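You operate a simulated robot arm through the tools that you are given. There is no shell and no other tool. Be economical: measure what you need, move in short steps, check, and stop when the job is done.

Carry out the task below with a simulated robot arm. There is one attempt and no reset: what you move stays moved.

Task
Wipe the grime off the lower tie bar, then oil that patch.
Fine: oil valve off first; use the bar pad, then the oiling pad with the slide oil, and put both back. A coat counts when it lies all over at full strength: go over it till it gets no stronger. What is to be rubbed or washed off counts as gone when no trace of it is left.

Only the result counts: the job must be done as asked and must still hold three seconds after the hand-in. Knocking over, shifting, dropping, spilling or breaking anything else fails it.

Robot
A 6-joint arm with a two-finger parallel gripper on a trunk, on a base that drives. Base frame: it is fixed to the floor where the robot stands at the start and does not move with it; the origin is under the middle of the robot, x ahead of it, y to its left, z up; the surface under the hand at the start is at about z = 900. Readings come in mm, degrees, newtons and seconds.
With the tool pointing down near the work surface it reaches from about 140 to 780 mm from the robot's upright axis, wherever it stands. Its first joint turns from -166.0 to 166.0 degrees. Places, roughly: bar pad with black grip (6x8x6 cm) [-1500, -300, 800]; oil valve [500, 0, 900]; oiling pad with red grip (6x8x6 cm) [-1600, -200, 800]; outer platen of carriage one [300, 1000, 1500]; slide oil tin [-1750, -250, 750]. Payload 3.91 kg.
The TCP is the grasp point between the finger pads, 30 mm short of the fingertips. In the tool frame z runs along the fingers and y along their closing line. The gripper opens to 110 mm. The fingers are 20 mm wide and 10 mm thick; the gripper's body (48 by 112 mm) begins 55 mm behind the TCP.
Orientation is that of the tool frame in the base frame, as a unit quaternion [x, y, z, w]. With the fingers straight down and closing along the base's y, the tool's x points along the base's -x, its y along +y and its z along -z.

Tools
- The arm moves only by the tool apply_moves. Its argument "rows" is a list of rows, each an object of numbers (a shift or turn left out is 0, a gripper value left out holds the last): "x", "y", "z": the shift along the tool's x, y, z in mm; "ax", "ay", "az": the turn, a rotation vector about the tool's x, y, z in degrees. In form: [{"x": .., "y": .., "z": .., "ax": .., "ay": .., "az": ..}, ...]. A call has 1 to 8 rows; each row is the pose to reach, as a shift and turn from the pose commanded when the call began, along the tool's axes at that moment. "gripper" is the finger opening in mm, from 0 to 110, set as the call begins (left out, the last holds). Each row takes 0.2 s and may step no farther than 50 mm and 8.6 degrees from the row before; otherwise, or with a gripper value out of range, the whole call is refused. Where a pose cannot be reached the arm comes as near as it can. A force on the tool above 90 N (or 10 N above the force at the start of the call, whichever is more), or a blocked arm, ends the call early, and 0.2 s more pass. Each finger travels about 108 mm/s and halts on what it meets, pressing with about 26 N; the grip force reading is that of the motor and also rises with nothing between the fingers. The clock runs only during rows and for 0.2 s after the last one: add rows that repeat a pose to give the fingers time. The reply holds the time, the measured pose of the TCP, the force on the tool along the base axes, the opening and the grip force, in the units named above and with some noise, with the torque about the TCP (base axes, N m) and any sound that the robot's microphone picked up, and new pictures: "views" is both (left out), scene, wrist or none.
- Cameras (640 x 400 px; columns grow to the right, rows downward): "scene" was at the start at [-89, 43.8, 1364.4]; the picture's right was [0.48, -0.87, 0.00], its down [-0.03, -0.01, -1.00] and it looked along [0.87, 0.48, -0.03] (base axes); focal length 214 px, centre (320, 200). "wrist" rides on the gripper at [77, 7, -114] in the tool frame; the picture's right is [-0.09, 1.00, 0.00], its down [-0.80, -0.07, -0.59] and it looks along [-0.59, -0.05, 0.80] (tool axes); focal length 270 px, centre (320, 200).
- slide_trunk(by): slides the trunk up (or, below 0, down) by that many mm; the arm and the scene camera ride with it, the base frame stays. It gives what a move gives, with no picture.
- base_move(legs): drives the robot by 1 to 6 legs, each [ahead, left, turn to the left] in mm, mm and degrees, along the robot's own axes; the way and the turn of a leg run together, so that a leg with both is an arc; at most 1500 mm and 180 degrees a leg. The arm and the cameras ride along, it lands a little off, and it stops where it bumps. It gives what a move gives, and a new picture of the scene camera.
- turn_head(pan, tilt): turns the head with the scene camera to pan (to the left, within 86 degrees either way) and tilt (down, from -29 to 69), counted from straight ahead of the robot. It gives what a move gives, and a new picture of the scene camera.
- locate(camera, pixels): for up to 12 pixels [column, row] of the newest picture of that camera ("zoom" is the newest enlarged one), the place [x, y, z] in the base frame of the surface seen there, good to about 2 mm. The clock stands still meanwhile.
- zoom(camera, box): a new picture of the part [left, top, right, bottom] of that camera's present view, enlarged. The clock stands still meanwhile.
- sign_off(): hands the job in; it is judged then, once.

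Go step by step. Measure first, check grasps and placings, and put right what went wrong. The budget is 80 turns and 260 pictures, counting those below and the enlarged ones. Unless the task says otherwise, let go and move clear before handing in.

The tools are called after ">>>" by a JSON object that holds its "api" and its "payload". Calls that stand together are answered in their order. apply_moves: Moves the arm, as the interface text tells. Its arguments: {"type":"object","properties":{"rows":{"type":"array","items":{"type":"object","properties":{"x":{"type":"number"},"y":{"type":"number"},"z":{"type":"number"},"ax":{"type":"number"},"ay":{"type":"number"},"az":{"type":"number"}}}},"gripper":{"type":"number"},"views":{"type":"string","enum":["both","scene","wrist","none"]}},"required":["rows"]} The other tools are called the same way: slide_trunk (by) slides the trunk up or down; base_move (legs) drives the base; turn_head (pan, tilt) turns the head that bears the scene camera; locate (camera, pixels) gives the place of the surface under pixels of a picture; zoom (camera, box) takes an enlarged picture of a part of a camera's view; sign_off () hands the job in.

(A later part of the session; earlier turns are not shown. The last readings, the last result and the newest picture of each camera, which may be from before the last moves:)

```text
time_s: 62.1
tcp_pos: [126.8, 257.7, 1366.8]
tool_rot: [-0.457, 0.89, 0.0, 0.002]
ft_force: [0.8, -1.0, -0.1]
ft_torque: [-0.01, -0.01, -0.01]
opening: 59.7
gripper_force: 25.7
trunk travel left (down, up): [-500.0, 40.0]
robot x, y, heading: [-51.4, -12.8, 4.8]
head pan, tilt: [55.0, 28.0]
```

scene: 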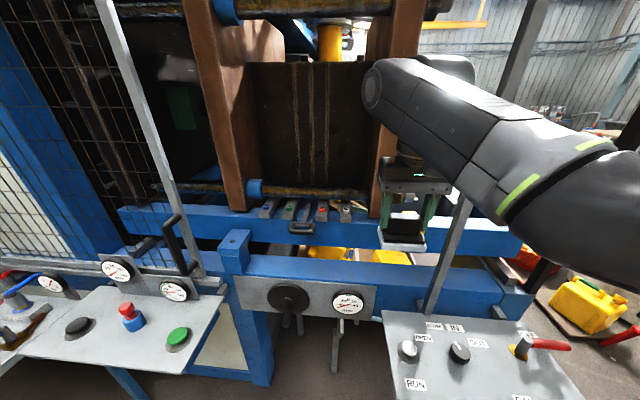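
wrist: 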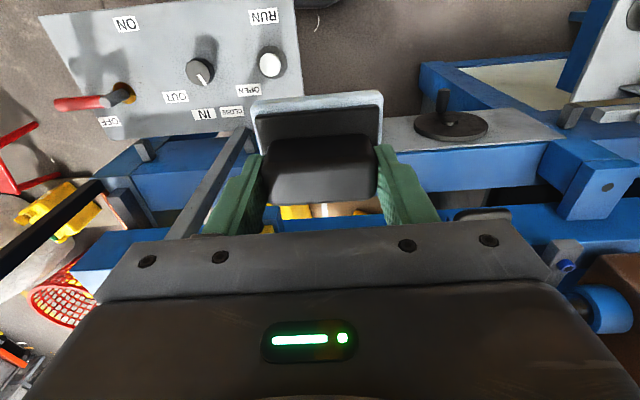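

The wrist camera mostly sees what lies robot-side of the hand, so I'll use a stronger scene zoom on the bar.

>>> {"api": "zoom", "payload": {"camera": "scene", "box": [300, 170, 372, 215]}}

>>> {"api": "zoom", "payload": {"camera": "scene", "box": [240, 170, 312, 215]}}

```text
8.89 times, centred on (336, 192) of scene
```

zoom: 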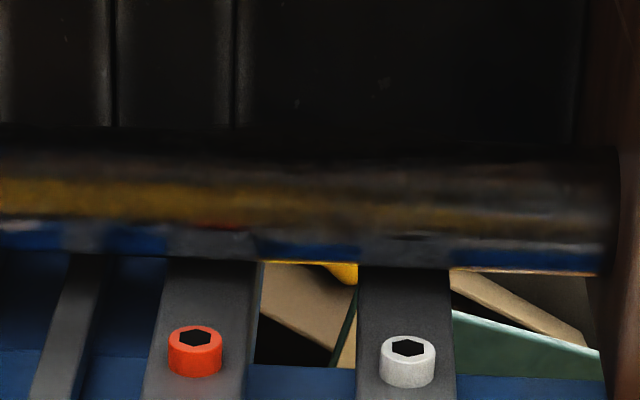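

```text
8.89 times, centred on (276, 192) of scene
```

zoom: 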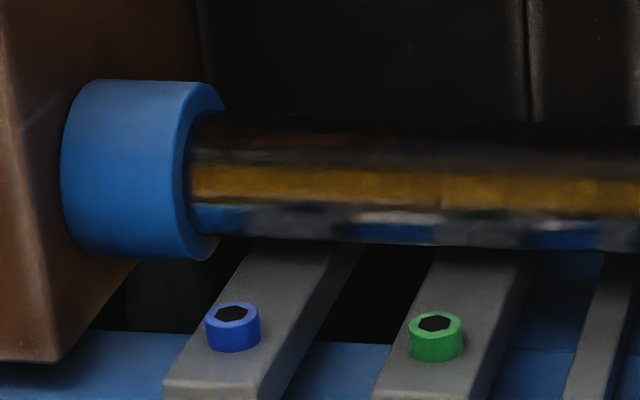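

The chrome reflects its surroundings; a dull haze seems to cover the right part. I want the base nearer the bar, so I check the floor clearances.

>>> {"api": "turn_head", "payload": {"pan": 65, "tilt": 60}}

```text
time_s: 63.0
tcp_pos: [128.0, 259.6, 1366.4]
tool_rot: [-0.455, 0.89, 0.001, 0.002]
ft_force: [0.8, -0.5, -1.2]
ft_torque: [-0.02, 0.03, -0.01]
opening: 59.6
gripper_force: 25.7
trunk travel left (down, up): [-500.0, 40.0]
robot x, y, heading: [-51.0, -15.1, 4.6]
head pan, tilt: [65.0, 60.0]
```

scene: 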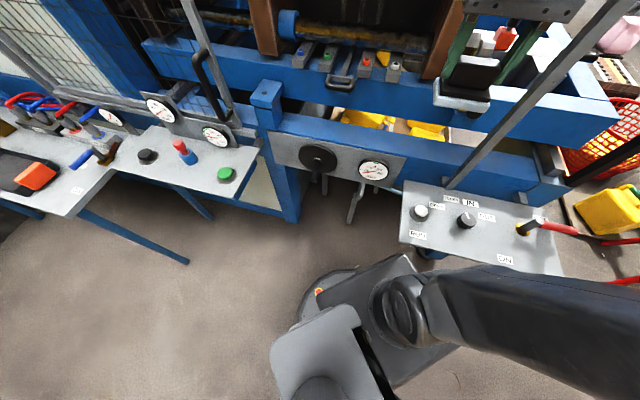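

>>> {"api": "locate", "payload": {"camera": "scene", "pixels": [[303, 300], [320, 275], [400, 258], [402, 240], [350, 222], [290, 222], [225, 198], [188, 262], [300, 190], [320, 160], [372, 168], [405, 65]]}}

>>> {"api": "zoom", "payload": {"camera": "scene", "box": [280, 0, 460, 112]}}

```text
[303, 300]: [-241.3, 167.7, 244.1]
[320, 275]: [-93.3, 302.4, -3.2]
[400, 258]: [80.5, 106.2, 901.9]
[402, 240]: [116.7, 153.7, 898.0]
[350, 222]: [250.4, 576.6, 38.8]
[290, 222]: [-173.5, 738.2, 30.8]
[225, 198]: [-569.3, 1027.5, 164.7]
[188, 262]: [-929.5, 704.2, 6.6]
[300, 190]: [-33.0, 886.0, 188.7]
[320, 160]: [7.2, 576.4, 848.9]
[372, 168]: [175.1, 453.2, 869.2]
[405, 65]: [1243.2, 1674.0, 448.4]
```

```text
3.56 times, centred on (370, 56) of scene
```

zoom: 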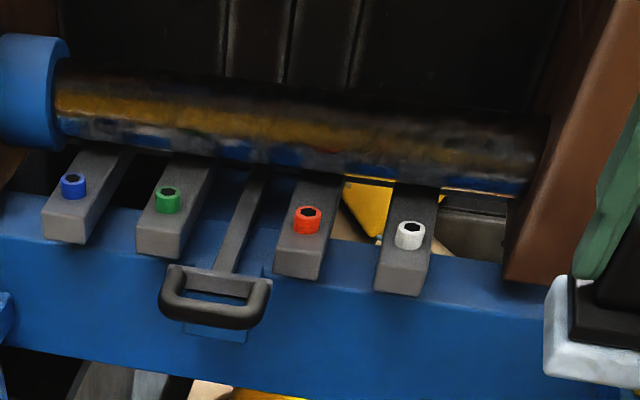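

The space left of the control desk is free up to the wheel panel (n≈470). I'll drive the base left along the press, then closer.

>>> {"api": "base_move", "payload": {"legs": [[-194, 166, 0], [100, 116, 0]]}}

>>> {"api": "zoom", "payload": {"camera": "scene", "box": [240, 0, 560, 200]}}

```text
time_s: 65.9
tcp_pos: [9.1, 535.4, 1365.1]
tool_rot: [-0.454, 0.891, -0.001, 0.001]
ft_force: [-0.5, 0.5, -1.4]
ft_torque: [-0.03, 0.01, 0.0]
opening: 59.5
gripper_force: 25.9
trunk travel left (down, up): [-500.0, 40.0]
robot x, y, heading: [-172.3, 263.6, 4.6]
head pan, tilt: [65.0, 60.0]
```

scene: 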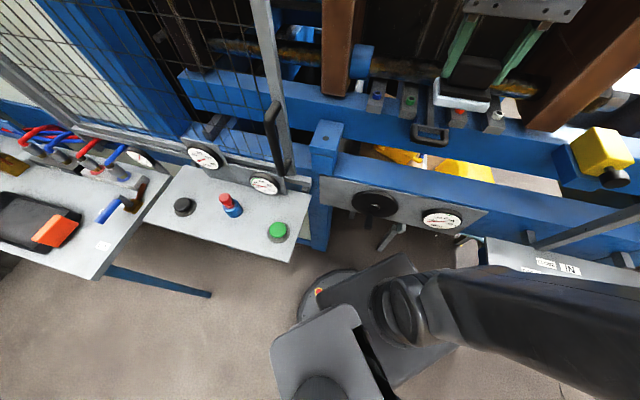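

```text
2.00 times, centred on (400, 100) of scene
```

zoom: 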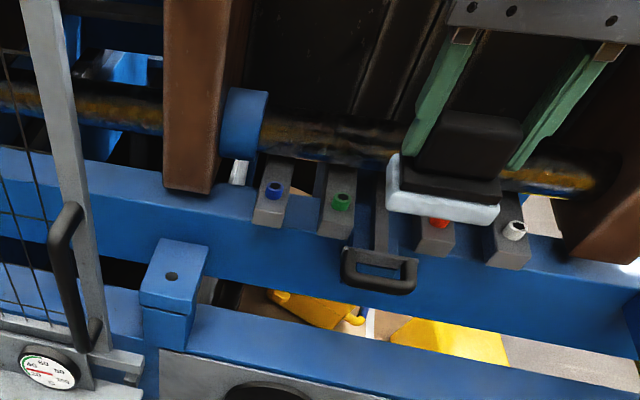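

The path is clear. I'll move the hand over beyond the bar at height so the wrist camera looks down on the bar.

>>> {"api": "apply_moves", "payload": {"rows": [{"z": -25, "y": -30}, {"z": -35, "y": -70}, {"z": -35, "y": -97}, {"z": -35, "y": -97, "x": -45}, {"z": -35, "y": -97, "x": -90}, {"z": -35, "y": -97, "x": -135}, {"z": -35, "y": -97, "x": -180}], "views": "both"}}

```text
time_s: 67.5
tcp_pos: [193.3, 623.9, 1398.9]
tool_rot: [-0.455, 0.891, -0.001, 0.001]
ft_force: [0.6, 0.3, -0.8]
ft_torque: [-0.03, 0.04, 0.02]
opening: 59.6
gripper_force: 25.8
trunk travel left (down, up): [-500.0, 40.0]
robot x, y, heading: [-169.6, 258.2, 4.5]
head pan, tilt: [65.0, 60.0]
```

scene: 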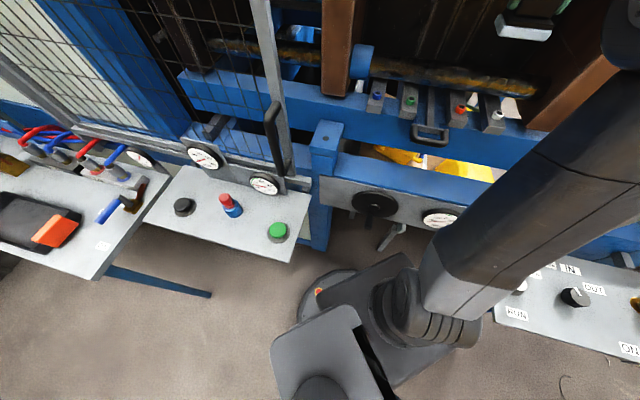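
wrist: 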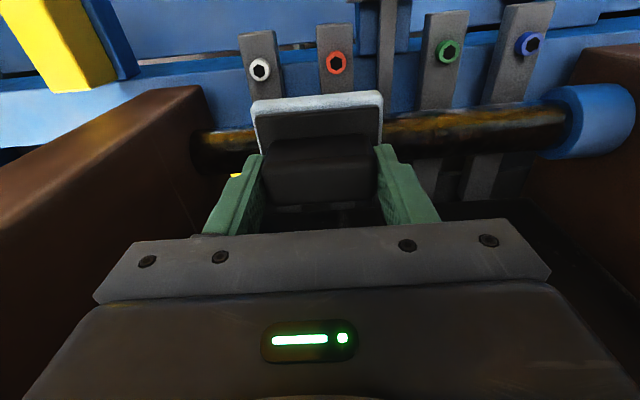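

The bar shows at rows 105-160, partly behind the pad. Move another 85 mm in to see it above the pad.

>>> {"api": "apply_moves", "payload": {"rows": [{"x": -45}, {"x": -90}], "views": "both"}}

>>> {"api": "zoom", "payload": {"camera": "wrist", "box": [170, 0, 490, 200]}}

>>> {"api": "zoom", "payload": {"camera": "scene", "box": [350, 30, 550, 155]}}

```text
time_s: 68.1
tcp_pos: [238.8, 685.9, 1376.4]
tool_rot: [-0.454, 0.891, 0.0, 0.005]
ft_force: [0.4, 0.4, -1.2]
ft_torque: [0.0, 0.05, 0.01]
opening: 59.6
gripper_force: 26.5
out of reach, approached as far as the arm can: row 1, 2
trunk travel left (down, up): [-500.0, 40.0]
robot x, y, heading: [-171.5, 263.3, 4.6]
head pan, tilt: [65.0, 60.0]
```

scene: 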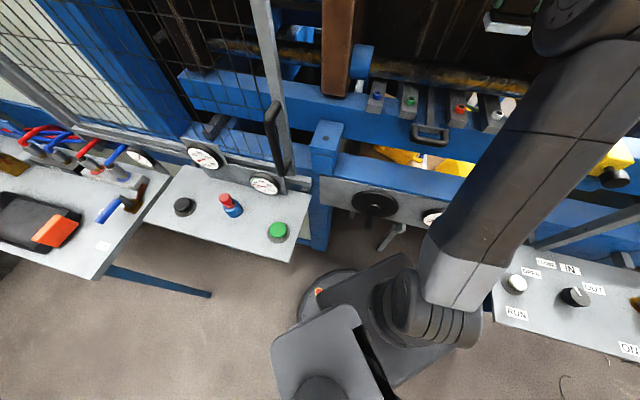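
wrist: 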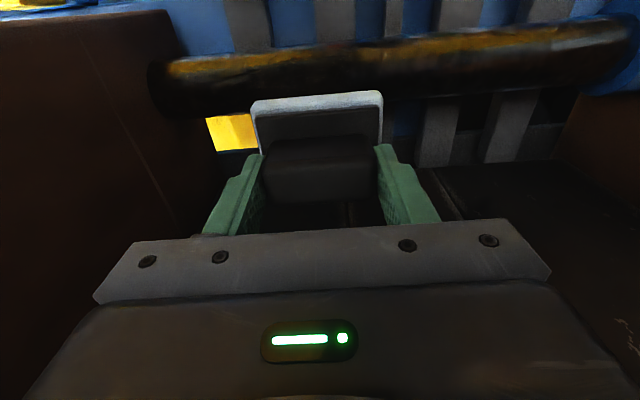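

```text
2.00 times, centred on (330, 100) of wrist
```

zoom: 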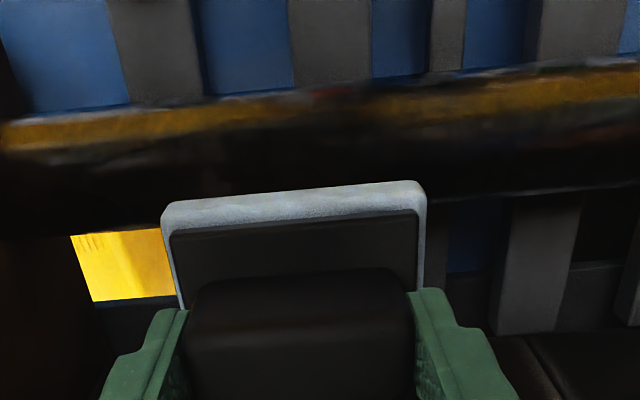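

```text
3.20 times, centred on (450, 92) of scene
```

zoom: 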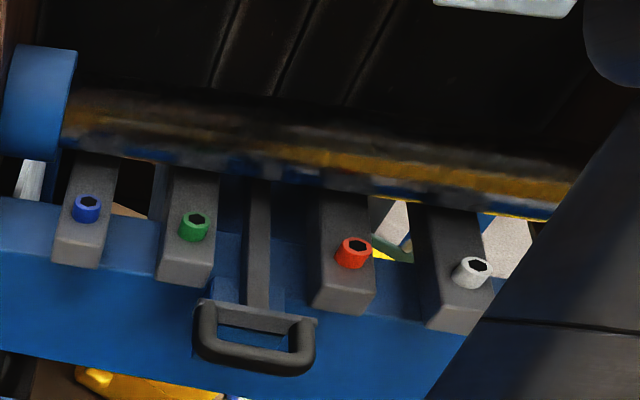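

The dull area's place seems to change with view, so part is reflection. I'll zoom harder in the present view.

>>> {"api": "zoom", "payload": {"camera": "scene", "box": [364, 45, 444, 95]}}

>>> {"api": "zoom", "payload": {"camera": "scene", "box": [440, 60, 536, 120]}}

>>> {"api": "zoom", "payload": {"camera": "wrist", "box": [150, 20, 390, 140]}}

>>> {"api": "zoom", "payload": {"camera": "wrist", "box": [380, 0, 620, 120]}}

```text
8.00 times, centred on (404, 70) of scene
```

zoom: 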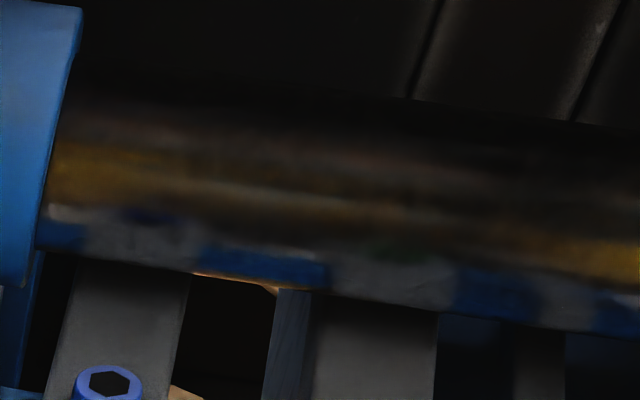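

```text
6.67 times, centred on (488, 90) of scene
```

zoom: 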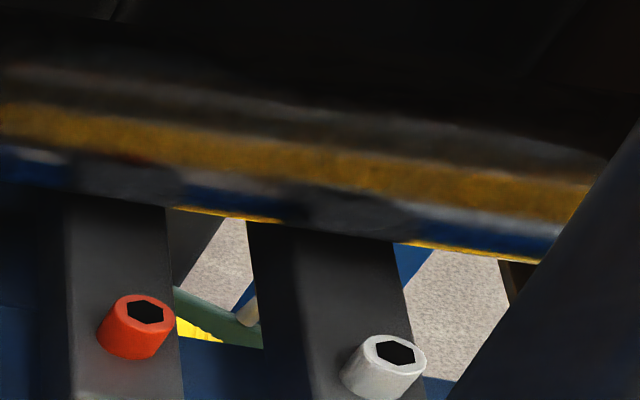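

```text
2.67 times, centred on (270, 80) of wrist
```

zoom: 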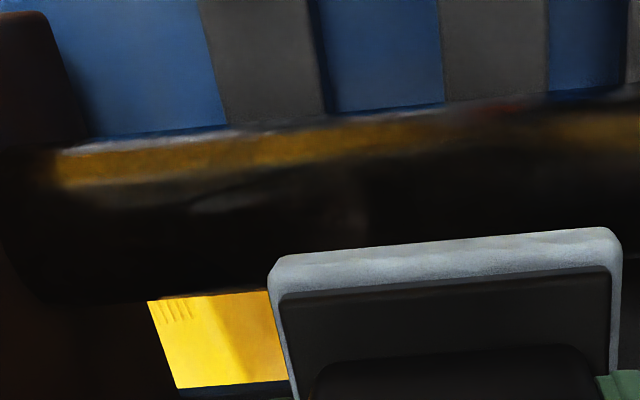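

```text
2.67 times, centred on (500, 60) of wrist
```

zoom: 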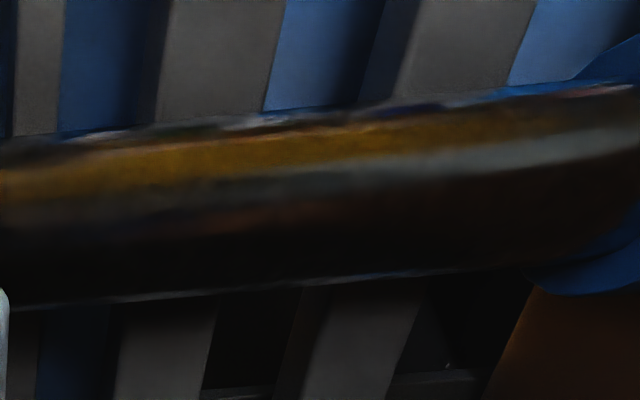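

The reflections dominate; near the right end (wrist ≈(225,95)) there is a ragged blotch. I'll zoom tightly there and on a comparison stretch.

>>> {"api": "zoom", "payload": {"camera": "wrist", "box": [160, 50, 256, 110]}}

>>> {"api": "zoom", "payload": {"camera": "wrist", "box": [240, 40, 336, 100]}}

>>> {"api": "zoom", "payload": {"camera": "wrist", "box": [330, 35, 426, 95]}}

>>> {"api": "locate", "payload": {"camera": "wrist", "pixels": [[225, 95], [170, 85], [280, 80], [340, 75], [400, 65], [600, 50], [225, 70], [225, 115]]}}

```text
6.67 times, centred on (208, 80) of wrist
```

zoom: 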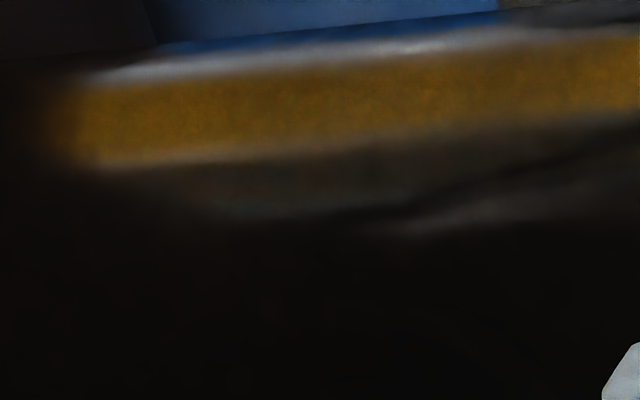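

```text
6.67 times, centred on (288, 70) of wrist
```

zoom: 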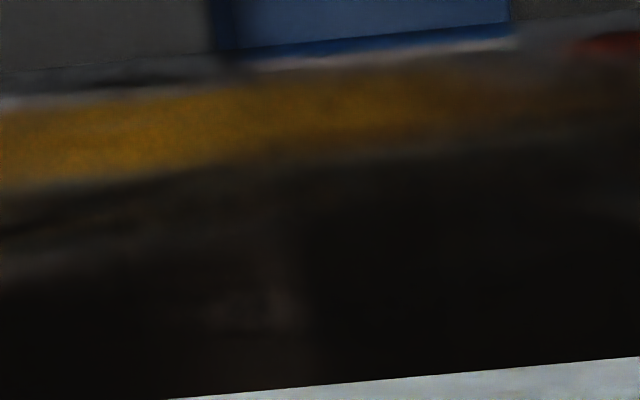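

```text
6.67 times, centred on (378, 65) of wrist
```

zoom: 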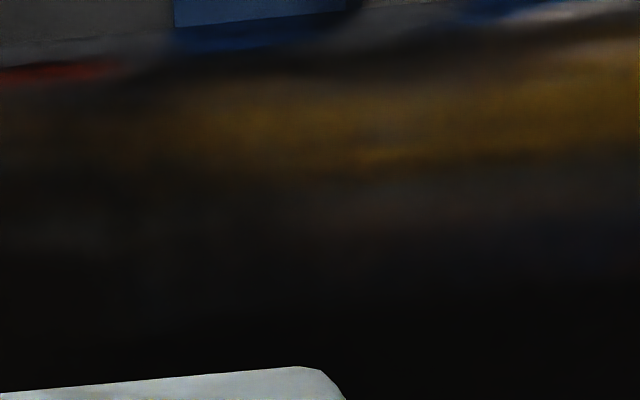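

```text
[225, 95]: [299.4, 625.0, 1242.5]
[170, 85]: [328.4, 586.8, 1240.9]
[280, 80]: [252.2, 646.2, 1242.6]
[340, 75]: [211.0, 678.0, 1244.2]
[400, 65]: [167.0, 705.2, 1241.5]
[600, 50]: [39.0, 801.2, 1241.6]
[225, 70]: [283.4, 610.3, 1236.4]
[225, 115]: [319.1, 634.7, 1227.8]
```

The dull spots track the camera — they're the robot's own reflection, so no clear grime here yet. I'll look at the other bar segments, left of the left platen and behind.

>>> {"api": "turn_head", "payload": {"pan": 78, "tilt": 30}}

>>> {"api": "zoom", "payload": {"camera": "scene", "box": [180, 130, 440, 292]}}

```text
time_s: 69.0
tcp_pos: [237.0, 684.7, 1377.1]
tool_rot: [-0.456, 0.89, 0.001, 0.005]
ft_force: [-0.5, -0.8, -1.1]
ft_torque: [0.0, -0.03, -0.02]
opening: 59.6
gripper_force: 25.9
trunk travel left (down, up): [-500.0, 40.0]
robot x, y, heading: [-172.1, 261.1, 4.4]
head pan, tilt: [78.0, 30.0]
```

scene: 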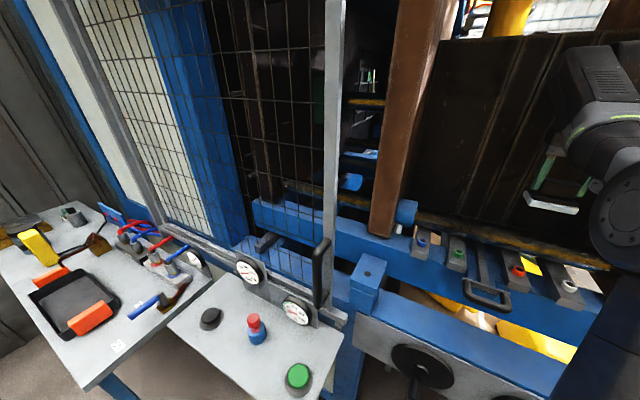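

```text
2.46 times, centred on (310, 211) of scene
```

zoom: 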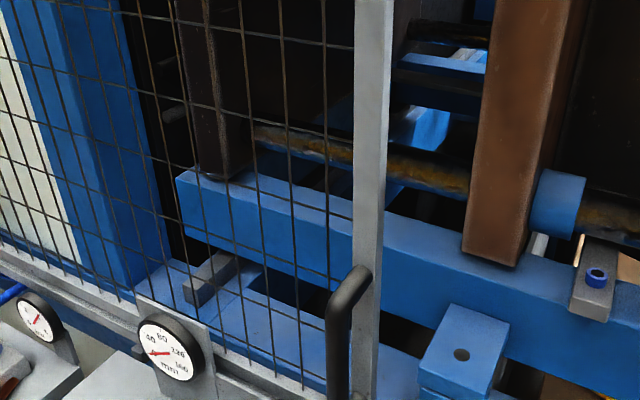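

The segment left of the platen (zoom 255-470, row 140-185) looks mottled. Zoom in more.

>>> {"api": "zoom", "payload": {"camera": "scene", "box": [270, 170, 390, 245]}}

>>> {"api": "zoom", "payload": {"camera": "scene", "box": [330, 80, 410, 130]}}

>>> {"api": "zoom", "payload": {"camera": "scene", "box": [400, 190, 520, 265]}}

>>> {"api": "locate", "payload": {"camera": "scene", "pixels": [[300, 190], [345, 200], [370, 208], [365, 100], [345, 182], [385, 180], [440, 222], [520, 250], [335, 200], [265, 170], [415, 210], [325, 290]]}}

```text
5.33 times, centred on (330, 208) of scene
```

zoom: 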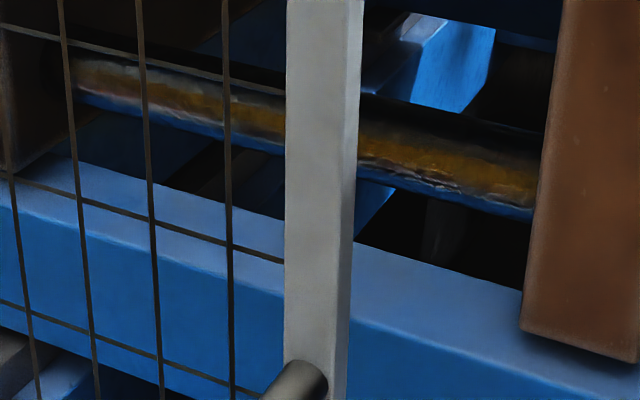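

```text
8.00 times, centred on (370, 105) of scene
```

zoom: 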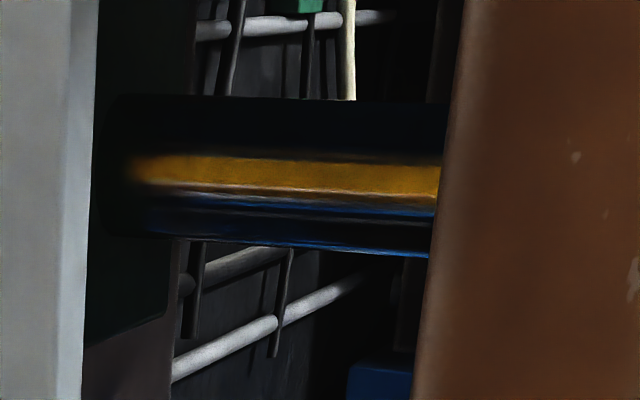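

```text
5.33 times, centred on (460, 228) of scene
```

zoom: 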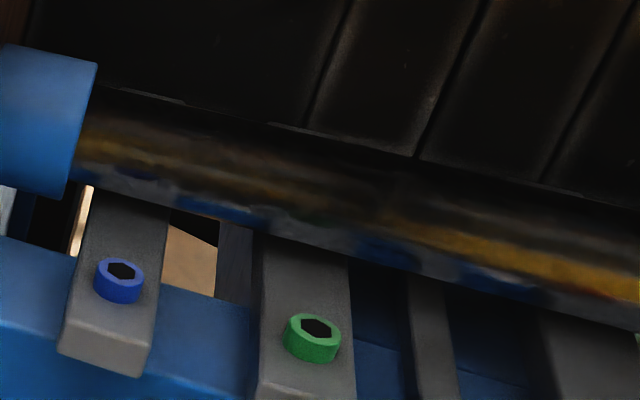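

```text
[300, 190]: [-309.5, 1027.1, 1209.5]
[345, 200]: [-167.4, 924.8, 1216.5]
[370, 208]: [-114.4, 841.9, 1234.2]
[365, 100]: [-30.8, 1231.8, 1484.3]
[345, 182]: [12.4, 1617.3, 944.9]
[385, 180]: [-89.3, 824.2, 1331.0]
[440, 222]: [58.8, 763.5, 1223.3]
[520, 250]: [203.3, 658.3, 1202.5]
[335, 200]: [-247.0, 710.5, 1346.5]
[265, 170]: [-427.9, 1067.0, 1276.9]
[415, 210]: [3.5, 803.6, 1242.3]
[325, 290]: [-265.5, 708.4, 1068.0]
```

The left stretch shows a wrinkled, smeared surface unlike the smooth reflections elsewhere. I'll zoom tighter on it.

>>> {"api": "zoom", "payload": {"camera": "scene", "box": [330, 180, 378, 210]}}

>>> {"api": "zoom", "payload": {"camera": "scene", "box": [280, 172, 328, 202]}}

>>> {"api": "zoom", "payload": {"camera": "scene", "box": [410, 200, 466, 235]}}

>>> {"api": "zoom", "payload": {"camera": "scene", "box": [460, 222, 516, 257]}}

```text
13.33 times, centred on (354, 195) of scene
```

zoom: 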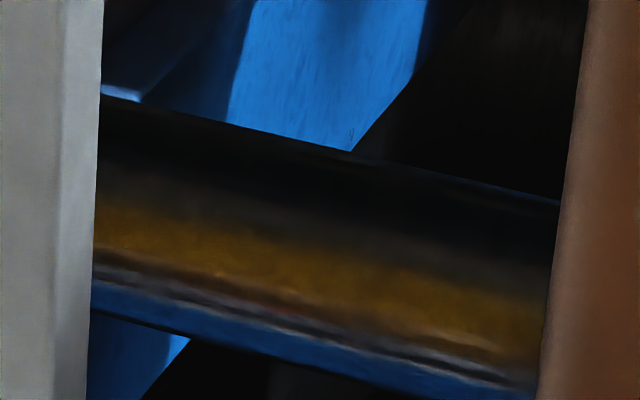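

```text
13.33 times, centred on (304, 187) of scene
```

zoom: 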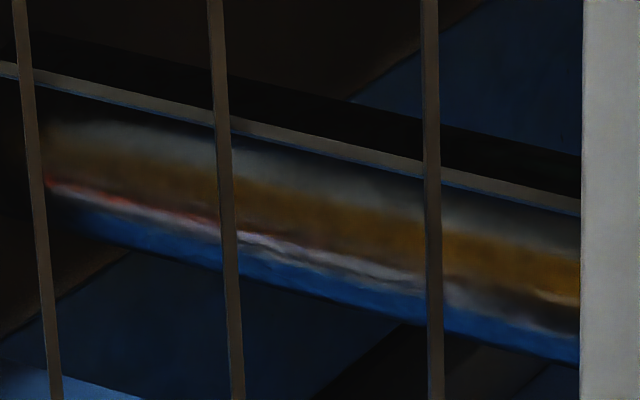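

```text
11.43 times, centred on (438, 218) of scene
```

zoom: 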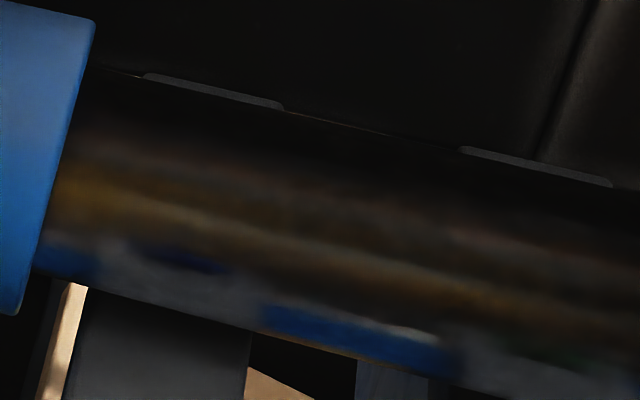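

```text
11.43 times, centred on (488, 240) of scene
```

zoom: 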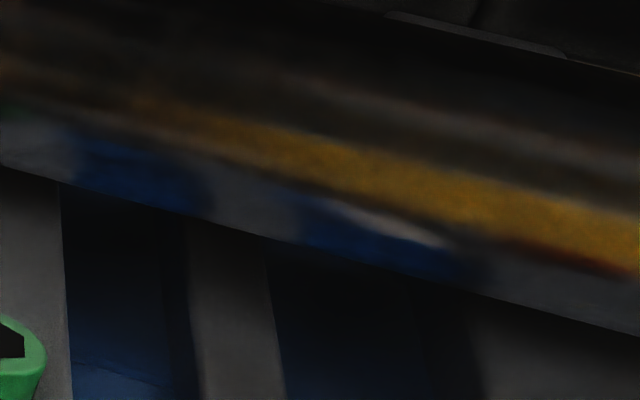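

Still ambiguous. I'll shift the wrist camera 110 mm along the bar to see which marks stay fixed on it.

>>> {"api": "apply_moves", "payload": {"rows": [{"y": 40}, {"y": 80}, {"y": 120}], "views": "wrist"}}

>>> {"api": "zoom", "payload": {"camera": "wrist", "box": [60, 20, 300, 170]}}

>>> {"api": "zoom", "payload": {"camera": "wrist", "box": [280, 0, 520, 150]}}

```text
time_s: 69.8
tcp_pos: [137.3, 754.6, 1373.9]
tool_rot: [-0.455, 0.89, 0.0, 0.005]
ft_force: [-0.1, 0.5, -0.3]
ft_torque: [0.02, -0.02, 0.03]
opening: 59.5
gripper_force: 26.3
out of reach, approached as far as the arm can: row 3
trunk travel left (down, up): [-500.0, 40.0]
robot x, y, heading: [-173.6, 260.8, 4.5]
head pan, tilt: [78.0, 30.0]
```

wrist: 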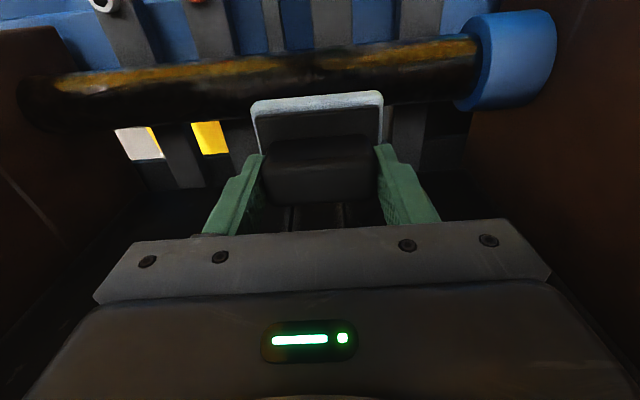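

```text
2.67 times, centred on (180, 95) of wrist
```

zoom: 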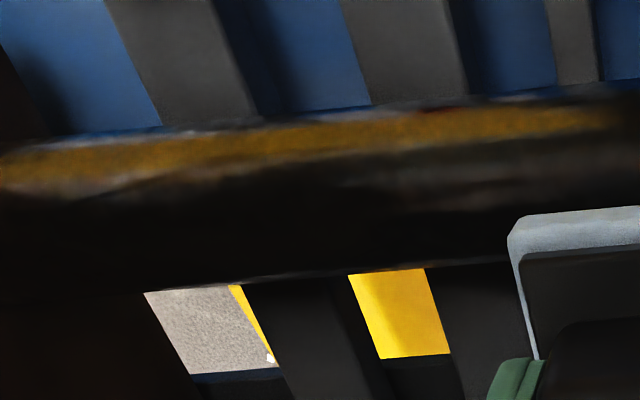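

```text
2.67 times, centred on (400, 75) of wrist
```

zoom: 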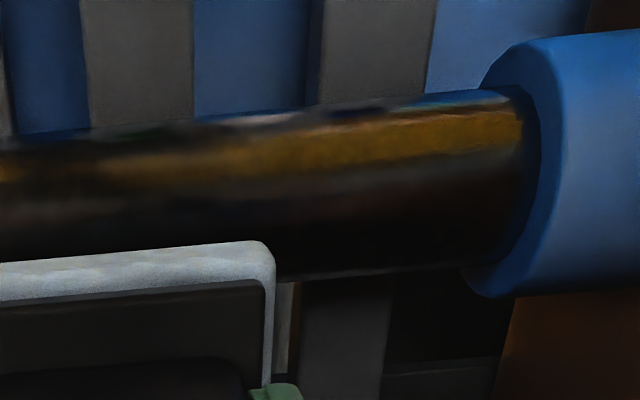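

No mark stays fixed on the visible side. I'll turn the hand about its axis so the wrist camera looks back from behind the bar, where the bar would mirror the bright room.

>>> {"api": "apply_moves", "payload": {"rows": [{"x": 40, "y": -20, "z": -20}, {"x": 60, "y": -60, "z": -40}, {"x": 60, "y": -100, "z": -40, "az": 8.5}, {"x": 60, "y": -120, "z": -40, "az": 17}, {"x": 60, "y": -120, "z": -40, "az": 25.5}, {"x": 60, "y": -120, "z": -40, "az": 34}, {"x": 60, "y": -120, "z": -40, "az": 42.5}, {"x": 60, "y": -120, "z": -40, "az": 51}], "views": "none"}}

>>> {"api": "apply_moves", "payload": {"rows": [{"az": 8.5}, {"az": 17}, {"az": 25.5}, {"az": 34}, {"az": 40}], "views": "wrist"}}

```text
time_s: 71.6
tcp_pos: [198.5, 631.3, 1402.3]
tool_rot: [-0.026, 1.0, 0.002, 0.003]
ft_force: [-0.3, -0.9, -0.6]
ft_torque: [0.01, -0.01, 0.0]
opening: 59.6
gripper_force: 25.9
out of reach, approached as far as the arm can: row 2, 3, 4, 5, 6, 7, 8
trunk travel left (down, up): [-500.0, 40.0]
robot x, y, heading: [-170.8, 257.3, 4.9]
head pan, tilt: [78.0, 30.0]
```

```text
time_s: 72.8
tcp_pos: [197.2, 631.5, 1403.1]
tool_rot: [0.318, 0.948, 0.003, 0.004]
ft_force: [-0.3, -0.9, -1.0]
ft_torque: [-0.01, -0.01, 0.02]
opening: 59.4
gripper_force: 25.8
trunk travel left (down, up): [-500.0, 40.0]
robot x, y, heading: [-168.8, 260.9, 4.5]
head pan, tilt: [78.0, 30.0]
```

wrist: 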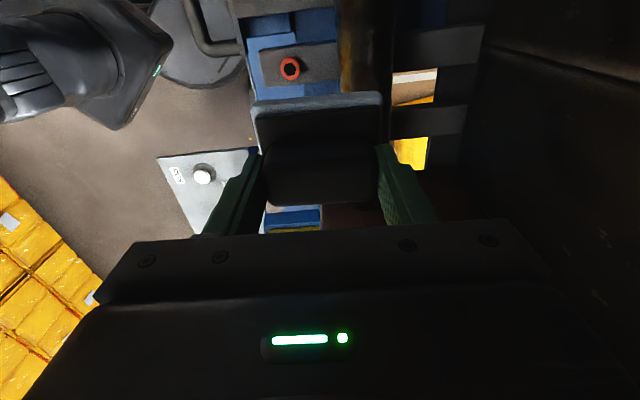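

It turns fine; continue the other 90°.

>>> {"api": "apply_moves", "payload": {"rows": [{"az": 8.5}, {"az": 17}, {"az": 25.5}, {"az": 34}, {"az": 42.5}, {"az": 51}, {"az": 59.5}, {"az": 68}], "views": "wrist"}}

>>> {"api": "apply_moves", "payload": {"rows": [{"az": 8.5}, {"az": 17}, {"az": 20}], "views": "both"}}

```text
time_s: 74.6
tcp_pos: [198.2, 632.0, 1404.0]
tool_rot: [0.793, 0.609, 0.003, 0.0]
ft_force: [-0.1, 0.3, -1.4]
ft_torque: [0.0, -0.01, -0.05]
opening: 59.6
gripper_force: 25.9
trunk travel left (down, up): [-500.0, 40.0]
robot x, y, heading: [-174.5, 259.5, 4.7]
head pan, tilt: [78.0, 30.0]
```

wrist: 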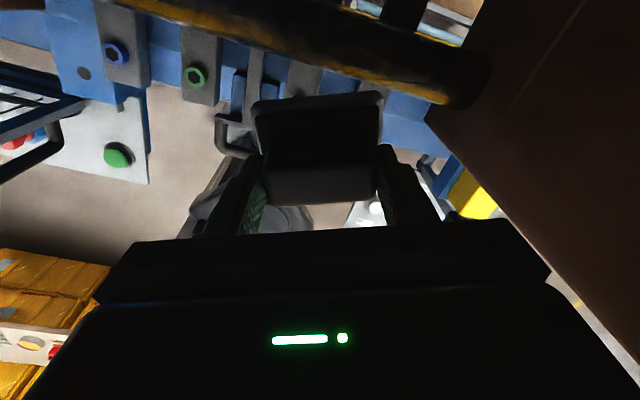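

```text
time_s: 75.4
tcp_pos: [251.2, 591.9, 1400.2]
tool_rot: [0.879, 0.476, 0.003, 0.001]
ft_force: [-0.8, 0.2, -0.9]
ft_torque: [-0.02, -0.01, 0.04]
opening: 59.8
gripper_force: 26.2
out of reach, approached as far as the arm can: row 2, 3
trunk travel left (down, up): [-500.0, 40.0]
robot x, y, heading: [-167.5, 261.7, 4.7]
head pan, tilt: [78.0, 30.0]
```

scene: 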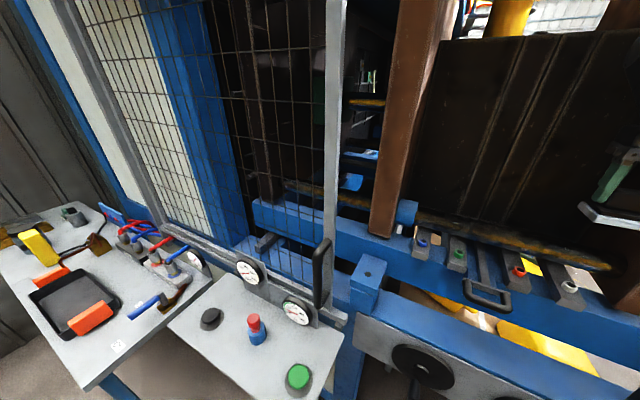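
wrist: 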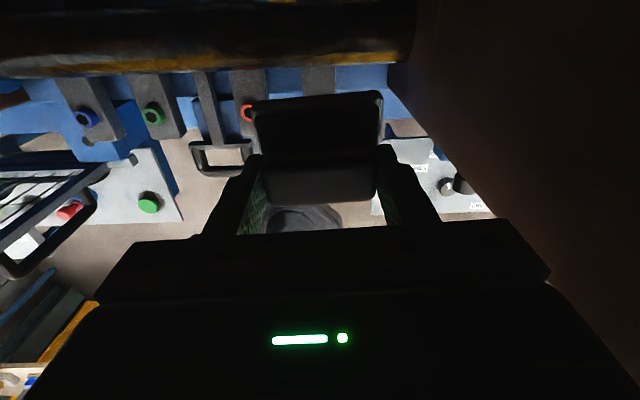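

The hand drifted to s≈-145, near the right platen; I'll shift it left along the bar and slightly deeper, then inspect.

>>> {"api": "apply_moves", "payload": {"rows": [{"y": -45}, {"y": -90}, {"y": -100, "x": 20}], "views": "wrist"}}

>>> {"api": "zoom", "payload": {"camera": "wrist", "box": [0, 0, 320, 120]}}

>>> {"api": "zoom", "payload": {"camera": "wrist", "box": [280, 0, 600, 120]}}

```text
time_s: 76.2
tcp_pos: [258.4, 583.9, 1400.6]
tool_rot: [0.884, 0.468, 0.002, 0.001]
ft_force: [0.7, 0.5, -0.1]
ft_torque: [-0.02, 0.0, -0.02]
opening: 59.5
gripper_force: 26.0
out of reach, approached as far as the arm can: row 1, 2, 3
trunk travel left (down, up): [-500.0, 40.0]
robot x, y, heading: [-173.3, 255.1, 4.6]
head pan, tilt: [78.0, 30.0]
```

wrist: 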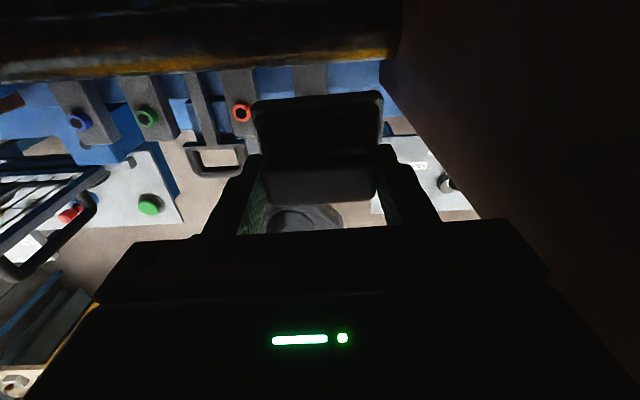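

```text
2.00 times, centred on (160, 60) of wrist
```

zoom: 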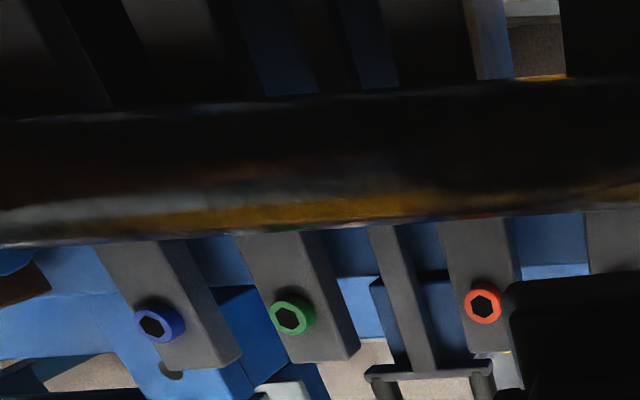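

```text
2.00 times, centred on (440, 60) of wrist
```

zoom: 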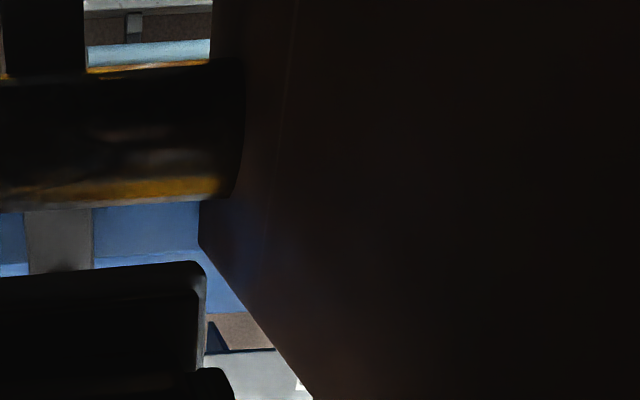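

Blotchy lighter marks appear at the bar's right end (second zoom (60-230,120-190)). I'll zoom in there and locate it.

>>> {"api": "zoom", "payload": {"camera": "wrist", "box": [310, 30, 406, 110]}}

>>> {"api": "zoom", "payload": {"camera": "wrist", "box": [200, 30, 320, 110]}}

>>> {"api": "locate", "payload": {"camera": "wrist", "pixels": [[330, 65], [345, 65], [380, 65], [360, 80], [340, 90], [395, 60], [345, 45], [300, 65], [250, 65]]}}

>>> {"api": "zoom", "payload": {"camera": "scene", "box": [530, 230, 626, 290]}}

```text
5.00 times, centred on (358, 70) of wrist
```

zoom: 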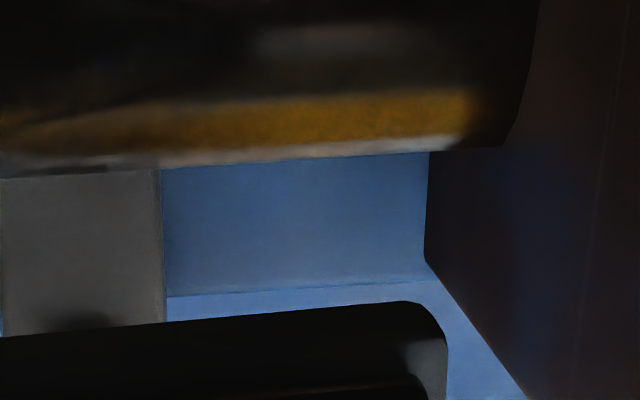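

```text
5.00 times, centred on (260, 70) of wrist
```

zoom: 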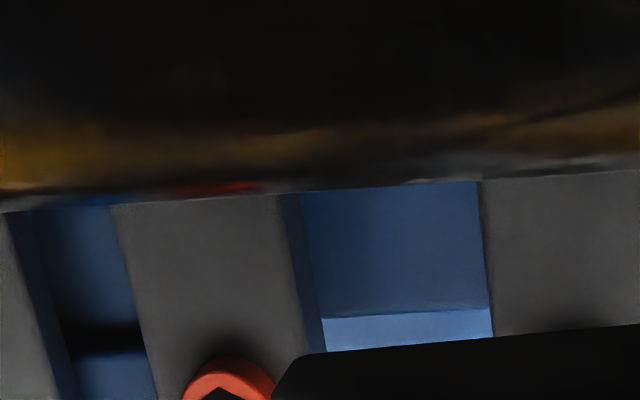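

```text
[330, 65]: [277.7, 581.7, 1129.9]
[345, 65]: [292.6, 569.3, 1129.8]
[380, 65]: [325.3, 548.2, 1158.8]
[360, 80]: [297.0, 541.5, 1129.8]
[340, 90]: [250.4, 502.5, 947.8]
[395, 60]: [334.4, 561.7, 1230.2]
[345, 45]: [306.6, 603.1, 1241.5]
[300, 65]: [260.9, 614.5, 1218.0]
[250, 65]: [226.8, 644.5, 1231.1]
```

```text
6.67 times, centred on (578, 260) of scene
```

zoom: 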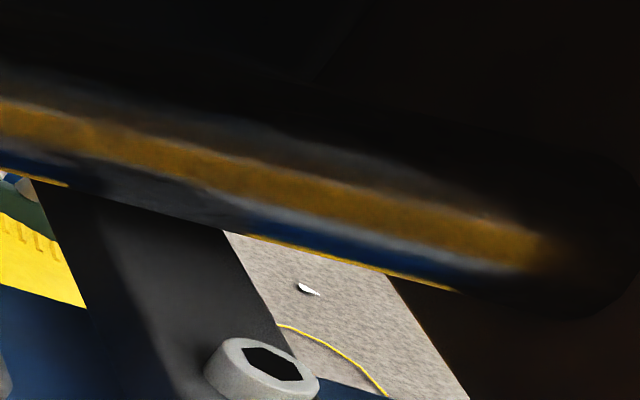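

This end is a clean mirror too, so the grime isn't on this side. I'll back the hand out and turn it back, then look from lower down.

>>> {"api": "apply_moves", "payload": {"rows": [{"x": -40}, {"x": -80}, {"x": -120, "az": -8}, {"x": -160, "az": -16}, {"x": -160, "az": -24}, {"x": -160, "az": -32}, {"x": -160, "az": -40}, {"x": -160, "az": -48}], "views": "none"}}

>>> {"api": "apply_moves", "payload": {"rows": [{"az": -8.5}, {"az": -17}, {"az": -25.5}, {"az": -34}, {"az": -42.5}, {"az": -51}, {"az": -59.5}, {"az": -68}], "views": "none"}}

>>> {"api": "apply_moves", "payload": {"rows": [{"az": -8.5}, {"az": -17}, {"az": -25.5}, {"az": -34}, {"az": -42.5}, {"az": -51}, {"az": -59.5}, {"az": -64}], "views": "scene"}}

```text
time_s: 78.0
tcp_pos: [170.0, 452.1, 1400.1]
tool_rot: [0.62, 0.785, 0.001, 0.001]
ft_force: [0.1, -1.0, -1.0]
ft_torque: [-0.02, -0.01, -0.05]
opening: 59.4
gripper_force: 26.1
trunk travel left (down, up): [-500.0, 40.0]
robot x, y, heading: [-173.9, 261.4, 4.4]
head pan, tilt: [78.0, 30.0]
```

```text
time_s: 79.8
tcp_pos: [168.6, 453.3, 1401.0]
tool_rot: [0.076, 0.997, 0.0, 0.001]
ft_force: [-0.4, 0.3, -0.8]
ft_torque: [0.03, -0.03, 0.02]
opening: 59.5
gripper_force: 26.1
trunk travel left (down, up): [-500.0, 40.0]
robot x, y, heading: [-171.1, 258.6, 4.8]
head pan, tilt: [78.0, 30.0]
```

```text
time_s: 81.6
tcp_pos: [169.4, 452.2, 1400.3]
tool_rot: [-0.464, 0.886, -0.001, 0.002]
ft_force: [-0.1, 0.7, -1.2]
ft_torque: [-0.02, 0.05, 0.01]
opening: 59.7
gripper_force: 26.1
trunk travel left (down, up): [-500.0, 40.0]
robot x, y, heading: [-171.4, 259.6, 4.8]
head pan, tilt: [78.0, 30.0]
```

scene: 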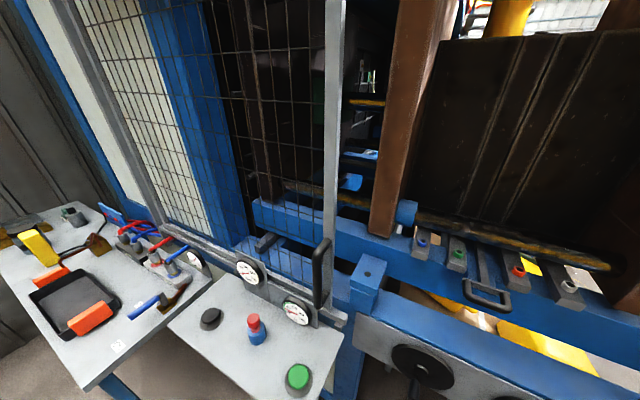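

I'll pull the hand back toward the robot, then lower the trunk to see the bar's underside.

>>> {"api": "apply_moves", "payload": {"rows": [{"x": 50, "y": 20}, {"x": 100, "y": 40}, {"x": 130, "y": 60}], "views": "none"}}

>>> {"api": "slide_trunk", "payload": {"by": -370}}

>>> {"api": "turn_head", "payload": {"pan": 50, "tilt": -2}}

>>> {"api": "zoom", "payload": {"camera": "scene", "box": [200, 100, 440, 250]}}

```text
refused: row 1 steps farther than a row can; nothing moved
```

```text
time_s: 85.2
tcp_pos: [168.7, 451.3, 1031.9]
tool_rot: [-0.462, 0.887, -0.001, 0.002]
ft_force: [-0.1, 1.7, -0.8]
ft_torque: [0.01, -0.01, 0.01]
opening: 59.6
gripper_force: 25.7
trunk travel left (down, up): [-130.0, 410.0]
robot x, y, heading: [-171.5, 260.3, 4.7]
head pan, tilt: [78.0, 30.0]
```

```text
time_s: 86.2
tcp_pos: [170.4, 452.9, 1030.7]
tool_rot: [-0.462, 0.887, -0.001, 0.003]
ft_force: [-0.1, 0.1, 0.6]
ft_torque: [0.01, -0.02, 0.01]
opening: 59.6
gripper_force: 25.9
trunk travel left (down, up): [-130.0, 410.0]
robot x, y, heading: [-171.5, 259.8, 4.7]
head pan, tilt: [50.0, -2.0]
```

scene: 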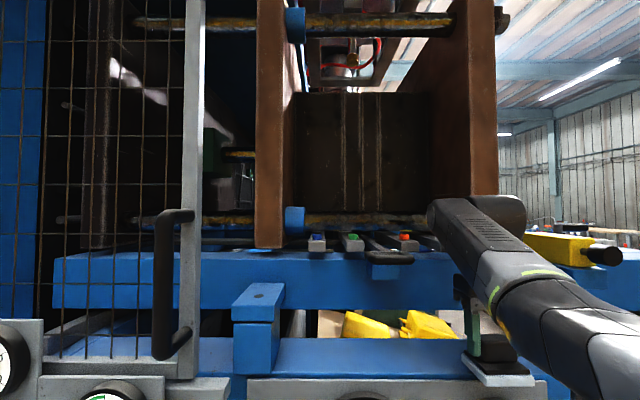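

```text
2.67 times, centred on (320, 175) of scene
```

zoom: 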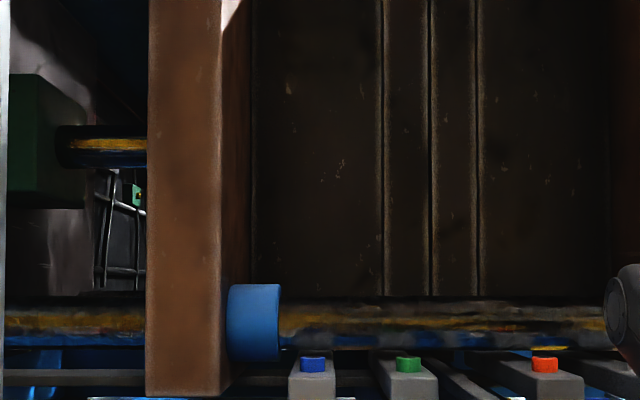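

The trunk lowered without contact (the hand move had been refused). From here the middle section looks dull grey-brown at (290-600, 305-345); I'll zoom.

>>> {"api": "zoom", "payload": {"camera": "scene", "box": [300, 195, 380, 245]}}

>>> {"api": "zoom", "payload": {"camera": "scene", "box": [365, 195, 445, 245]}}

>>> {"api": "zoom", "payload": {"camera": "scene", "box": [190, 195, 270, 245]}}

```text
8.00 times, centred on (340, 220) of scene
```

zoom: 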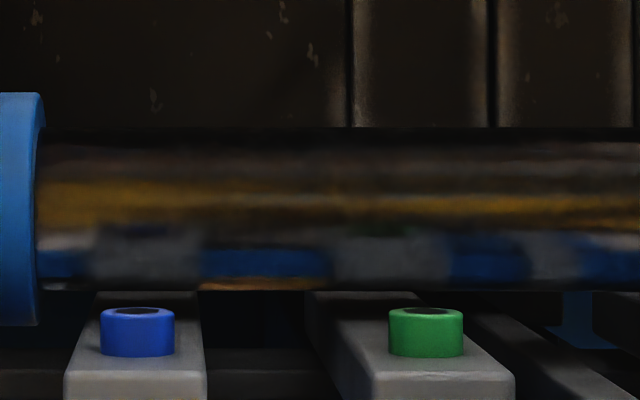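

```text
8.00 times, centred on (405, 220) of scene
```

zoom: 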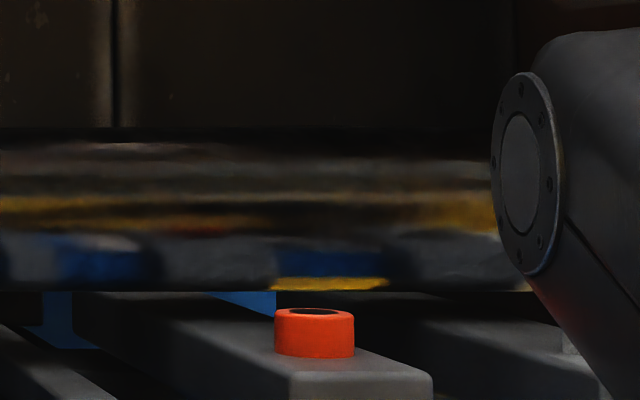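

```text
8.00 times, centred on (230, 220) of scene
```

zoom: 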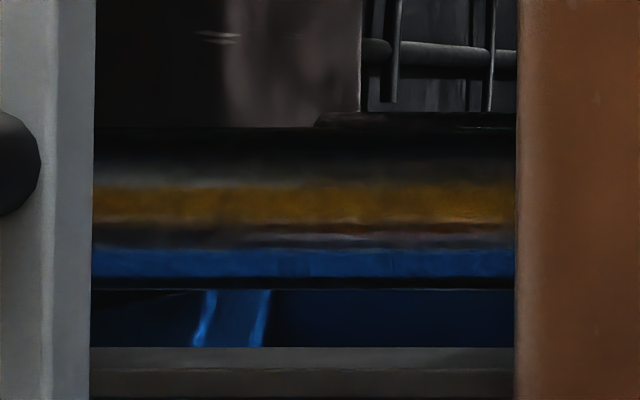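

Everything visible on this section is clean mirror. I'll retract, back the base off and survey the whole machine for the soiled spot.

>>> {"api": "slide_trunk", "payload": {"by": 250}}

>>> {"api": "apply_moves", "payload": {"rows": [{"x": 40}, {"x": 80}, {"x": 120}, {"x": 150}], "views": "none"}}

>>> {"api": "base_move", "payload": {"legs": [[-150, -450, 0]]}}

>>> {"api": "turn_head", "payload": {"pan": 70, "tilt": 5}}

```text
time_s: 88.8
tcp_pos: [170.5, 451.9, 1281.2]
tool_rot: [-0.462, 0.887, -0.001, 0.003]
ft_force: [-0.8, -0.5, -1.4]
ft_torque: [-0.04, -0.01, 0.0]
opening: 59.3
gripper_force: 25.9
trunk travel left (down, up): [-380.0, 160.0]
robot x, y, heading: [-171.5, 254.7, 4.6]
head pan, tilt: [50.0, -2.0]
```

```text
time_s: 89.8
tcp_pos: [85.2, 330.1, 1277.1]
tool_rot: [-0.463, 0.886, 0.0, 0.005]
ft_force: [-0.1, 0.7, -0.4]
ft_torque: [-0.04, 0.01, 0.0]
opening: 59.5
gripper_force: 25.9
out of reach, approached as far as the arm can: row 4
trunk travel left (down, up): [-380.0, 160.0]
robot x, y, heading: [-172.4, 261.0, 4.7]
head pan, tilt: [50.0, -2.0]
```

```text
time_s: 92.6
tcp_pos: [-33.8, -129.7, 1277.5]
tool_rot: [-0.458, 0.889, -0.001, 0.005]
ft_force: [0.3, 0.1, -0.7]
ft_torque: [-0.02, -0.03, 0.0]
opening: 59.5
gripper_force: 26.5
trunk travel left (down, up): [-380.0, 160.0]
robot x, y, heading: [-291.3, -198.9, 3.9]
head pan, tilt: [50.0, -2.0]
```

scene: 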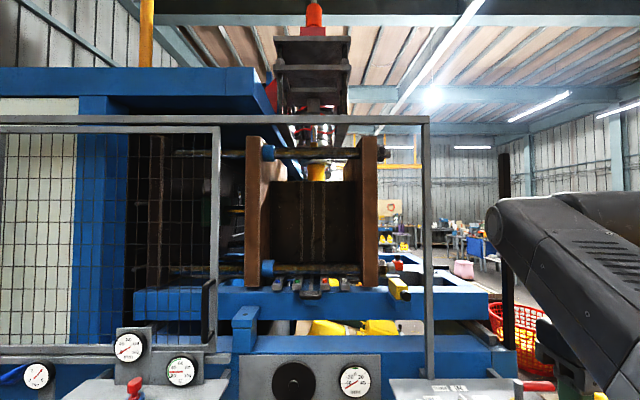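

```text
time_s: 93.4
tcp_pos: [-33.9, -129.2, 1276.2]
tool_rot: [-0.458, 0.889, -0.001, 0.004]
ft_force: [0.3, -0.5, -1.2]
ft_torque: [-0.01, -0.01, -0.01]
opening: 59.5
gripper_force: 25.7
trunk travel left (down, up): [-380.0, 160.0]
robot x, y, heading: [-292.9, -195.2, 4.1]
head pan, tilt: [70.0, 5.0]
```

scene: 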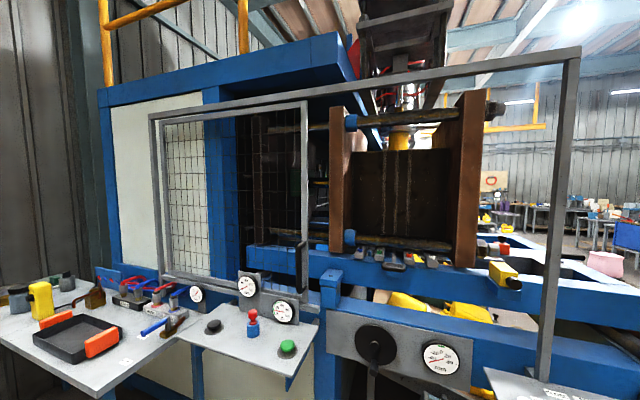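

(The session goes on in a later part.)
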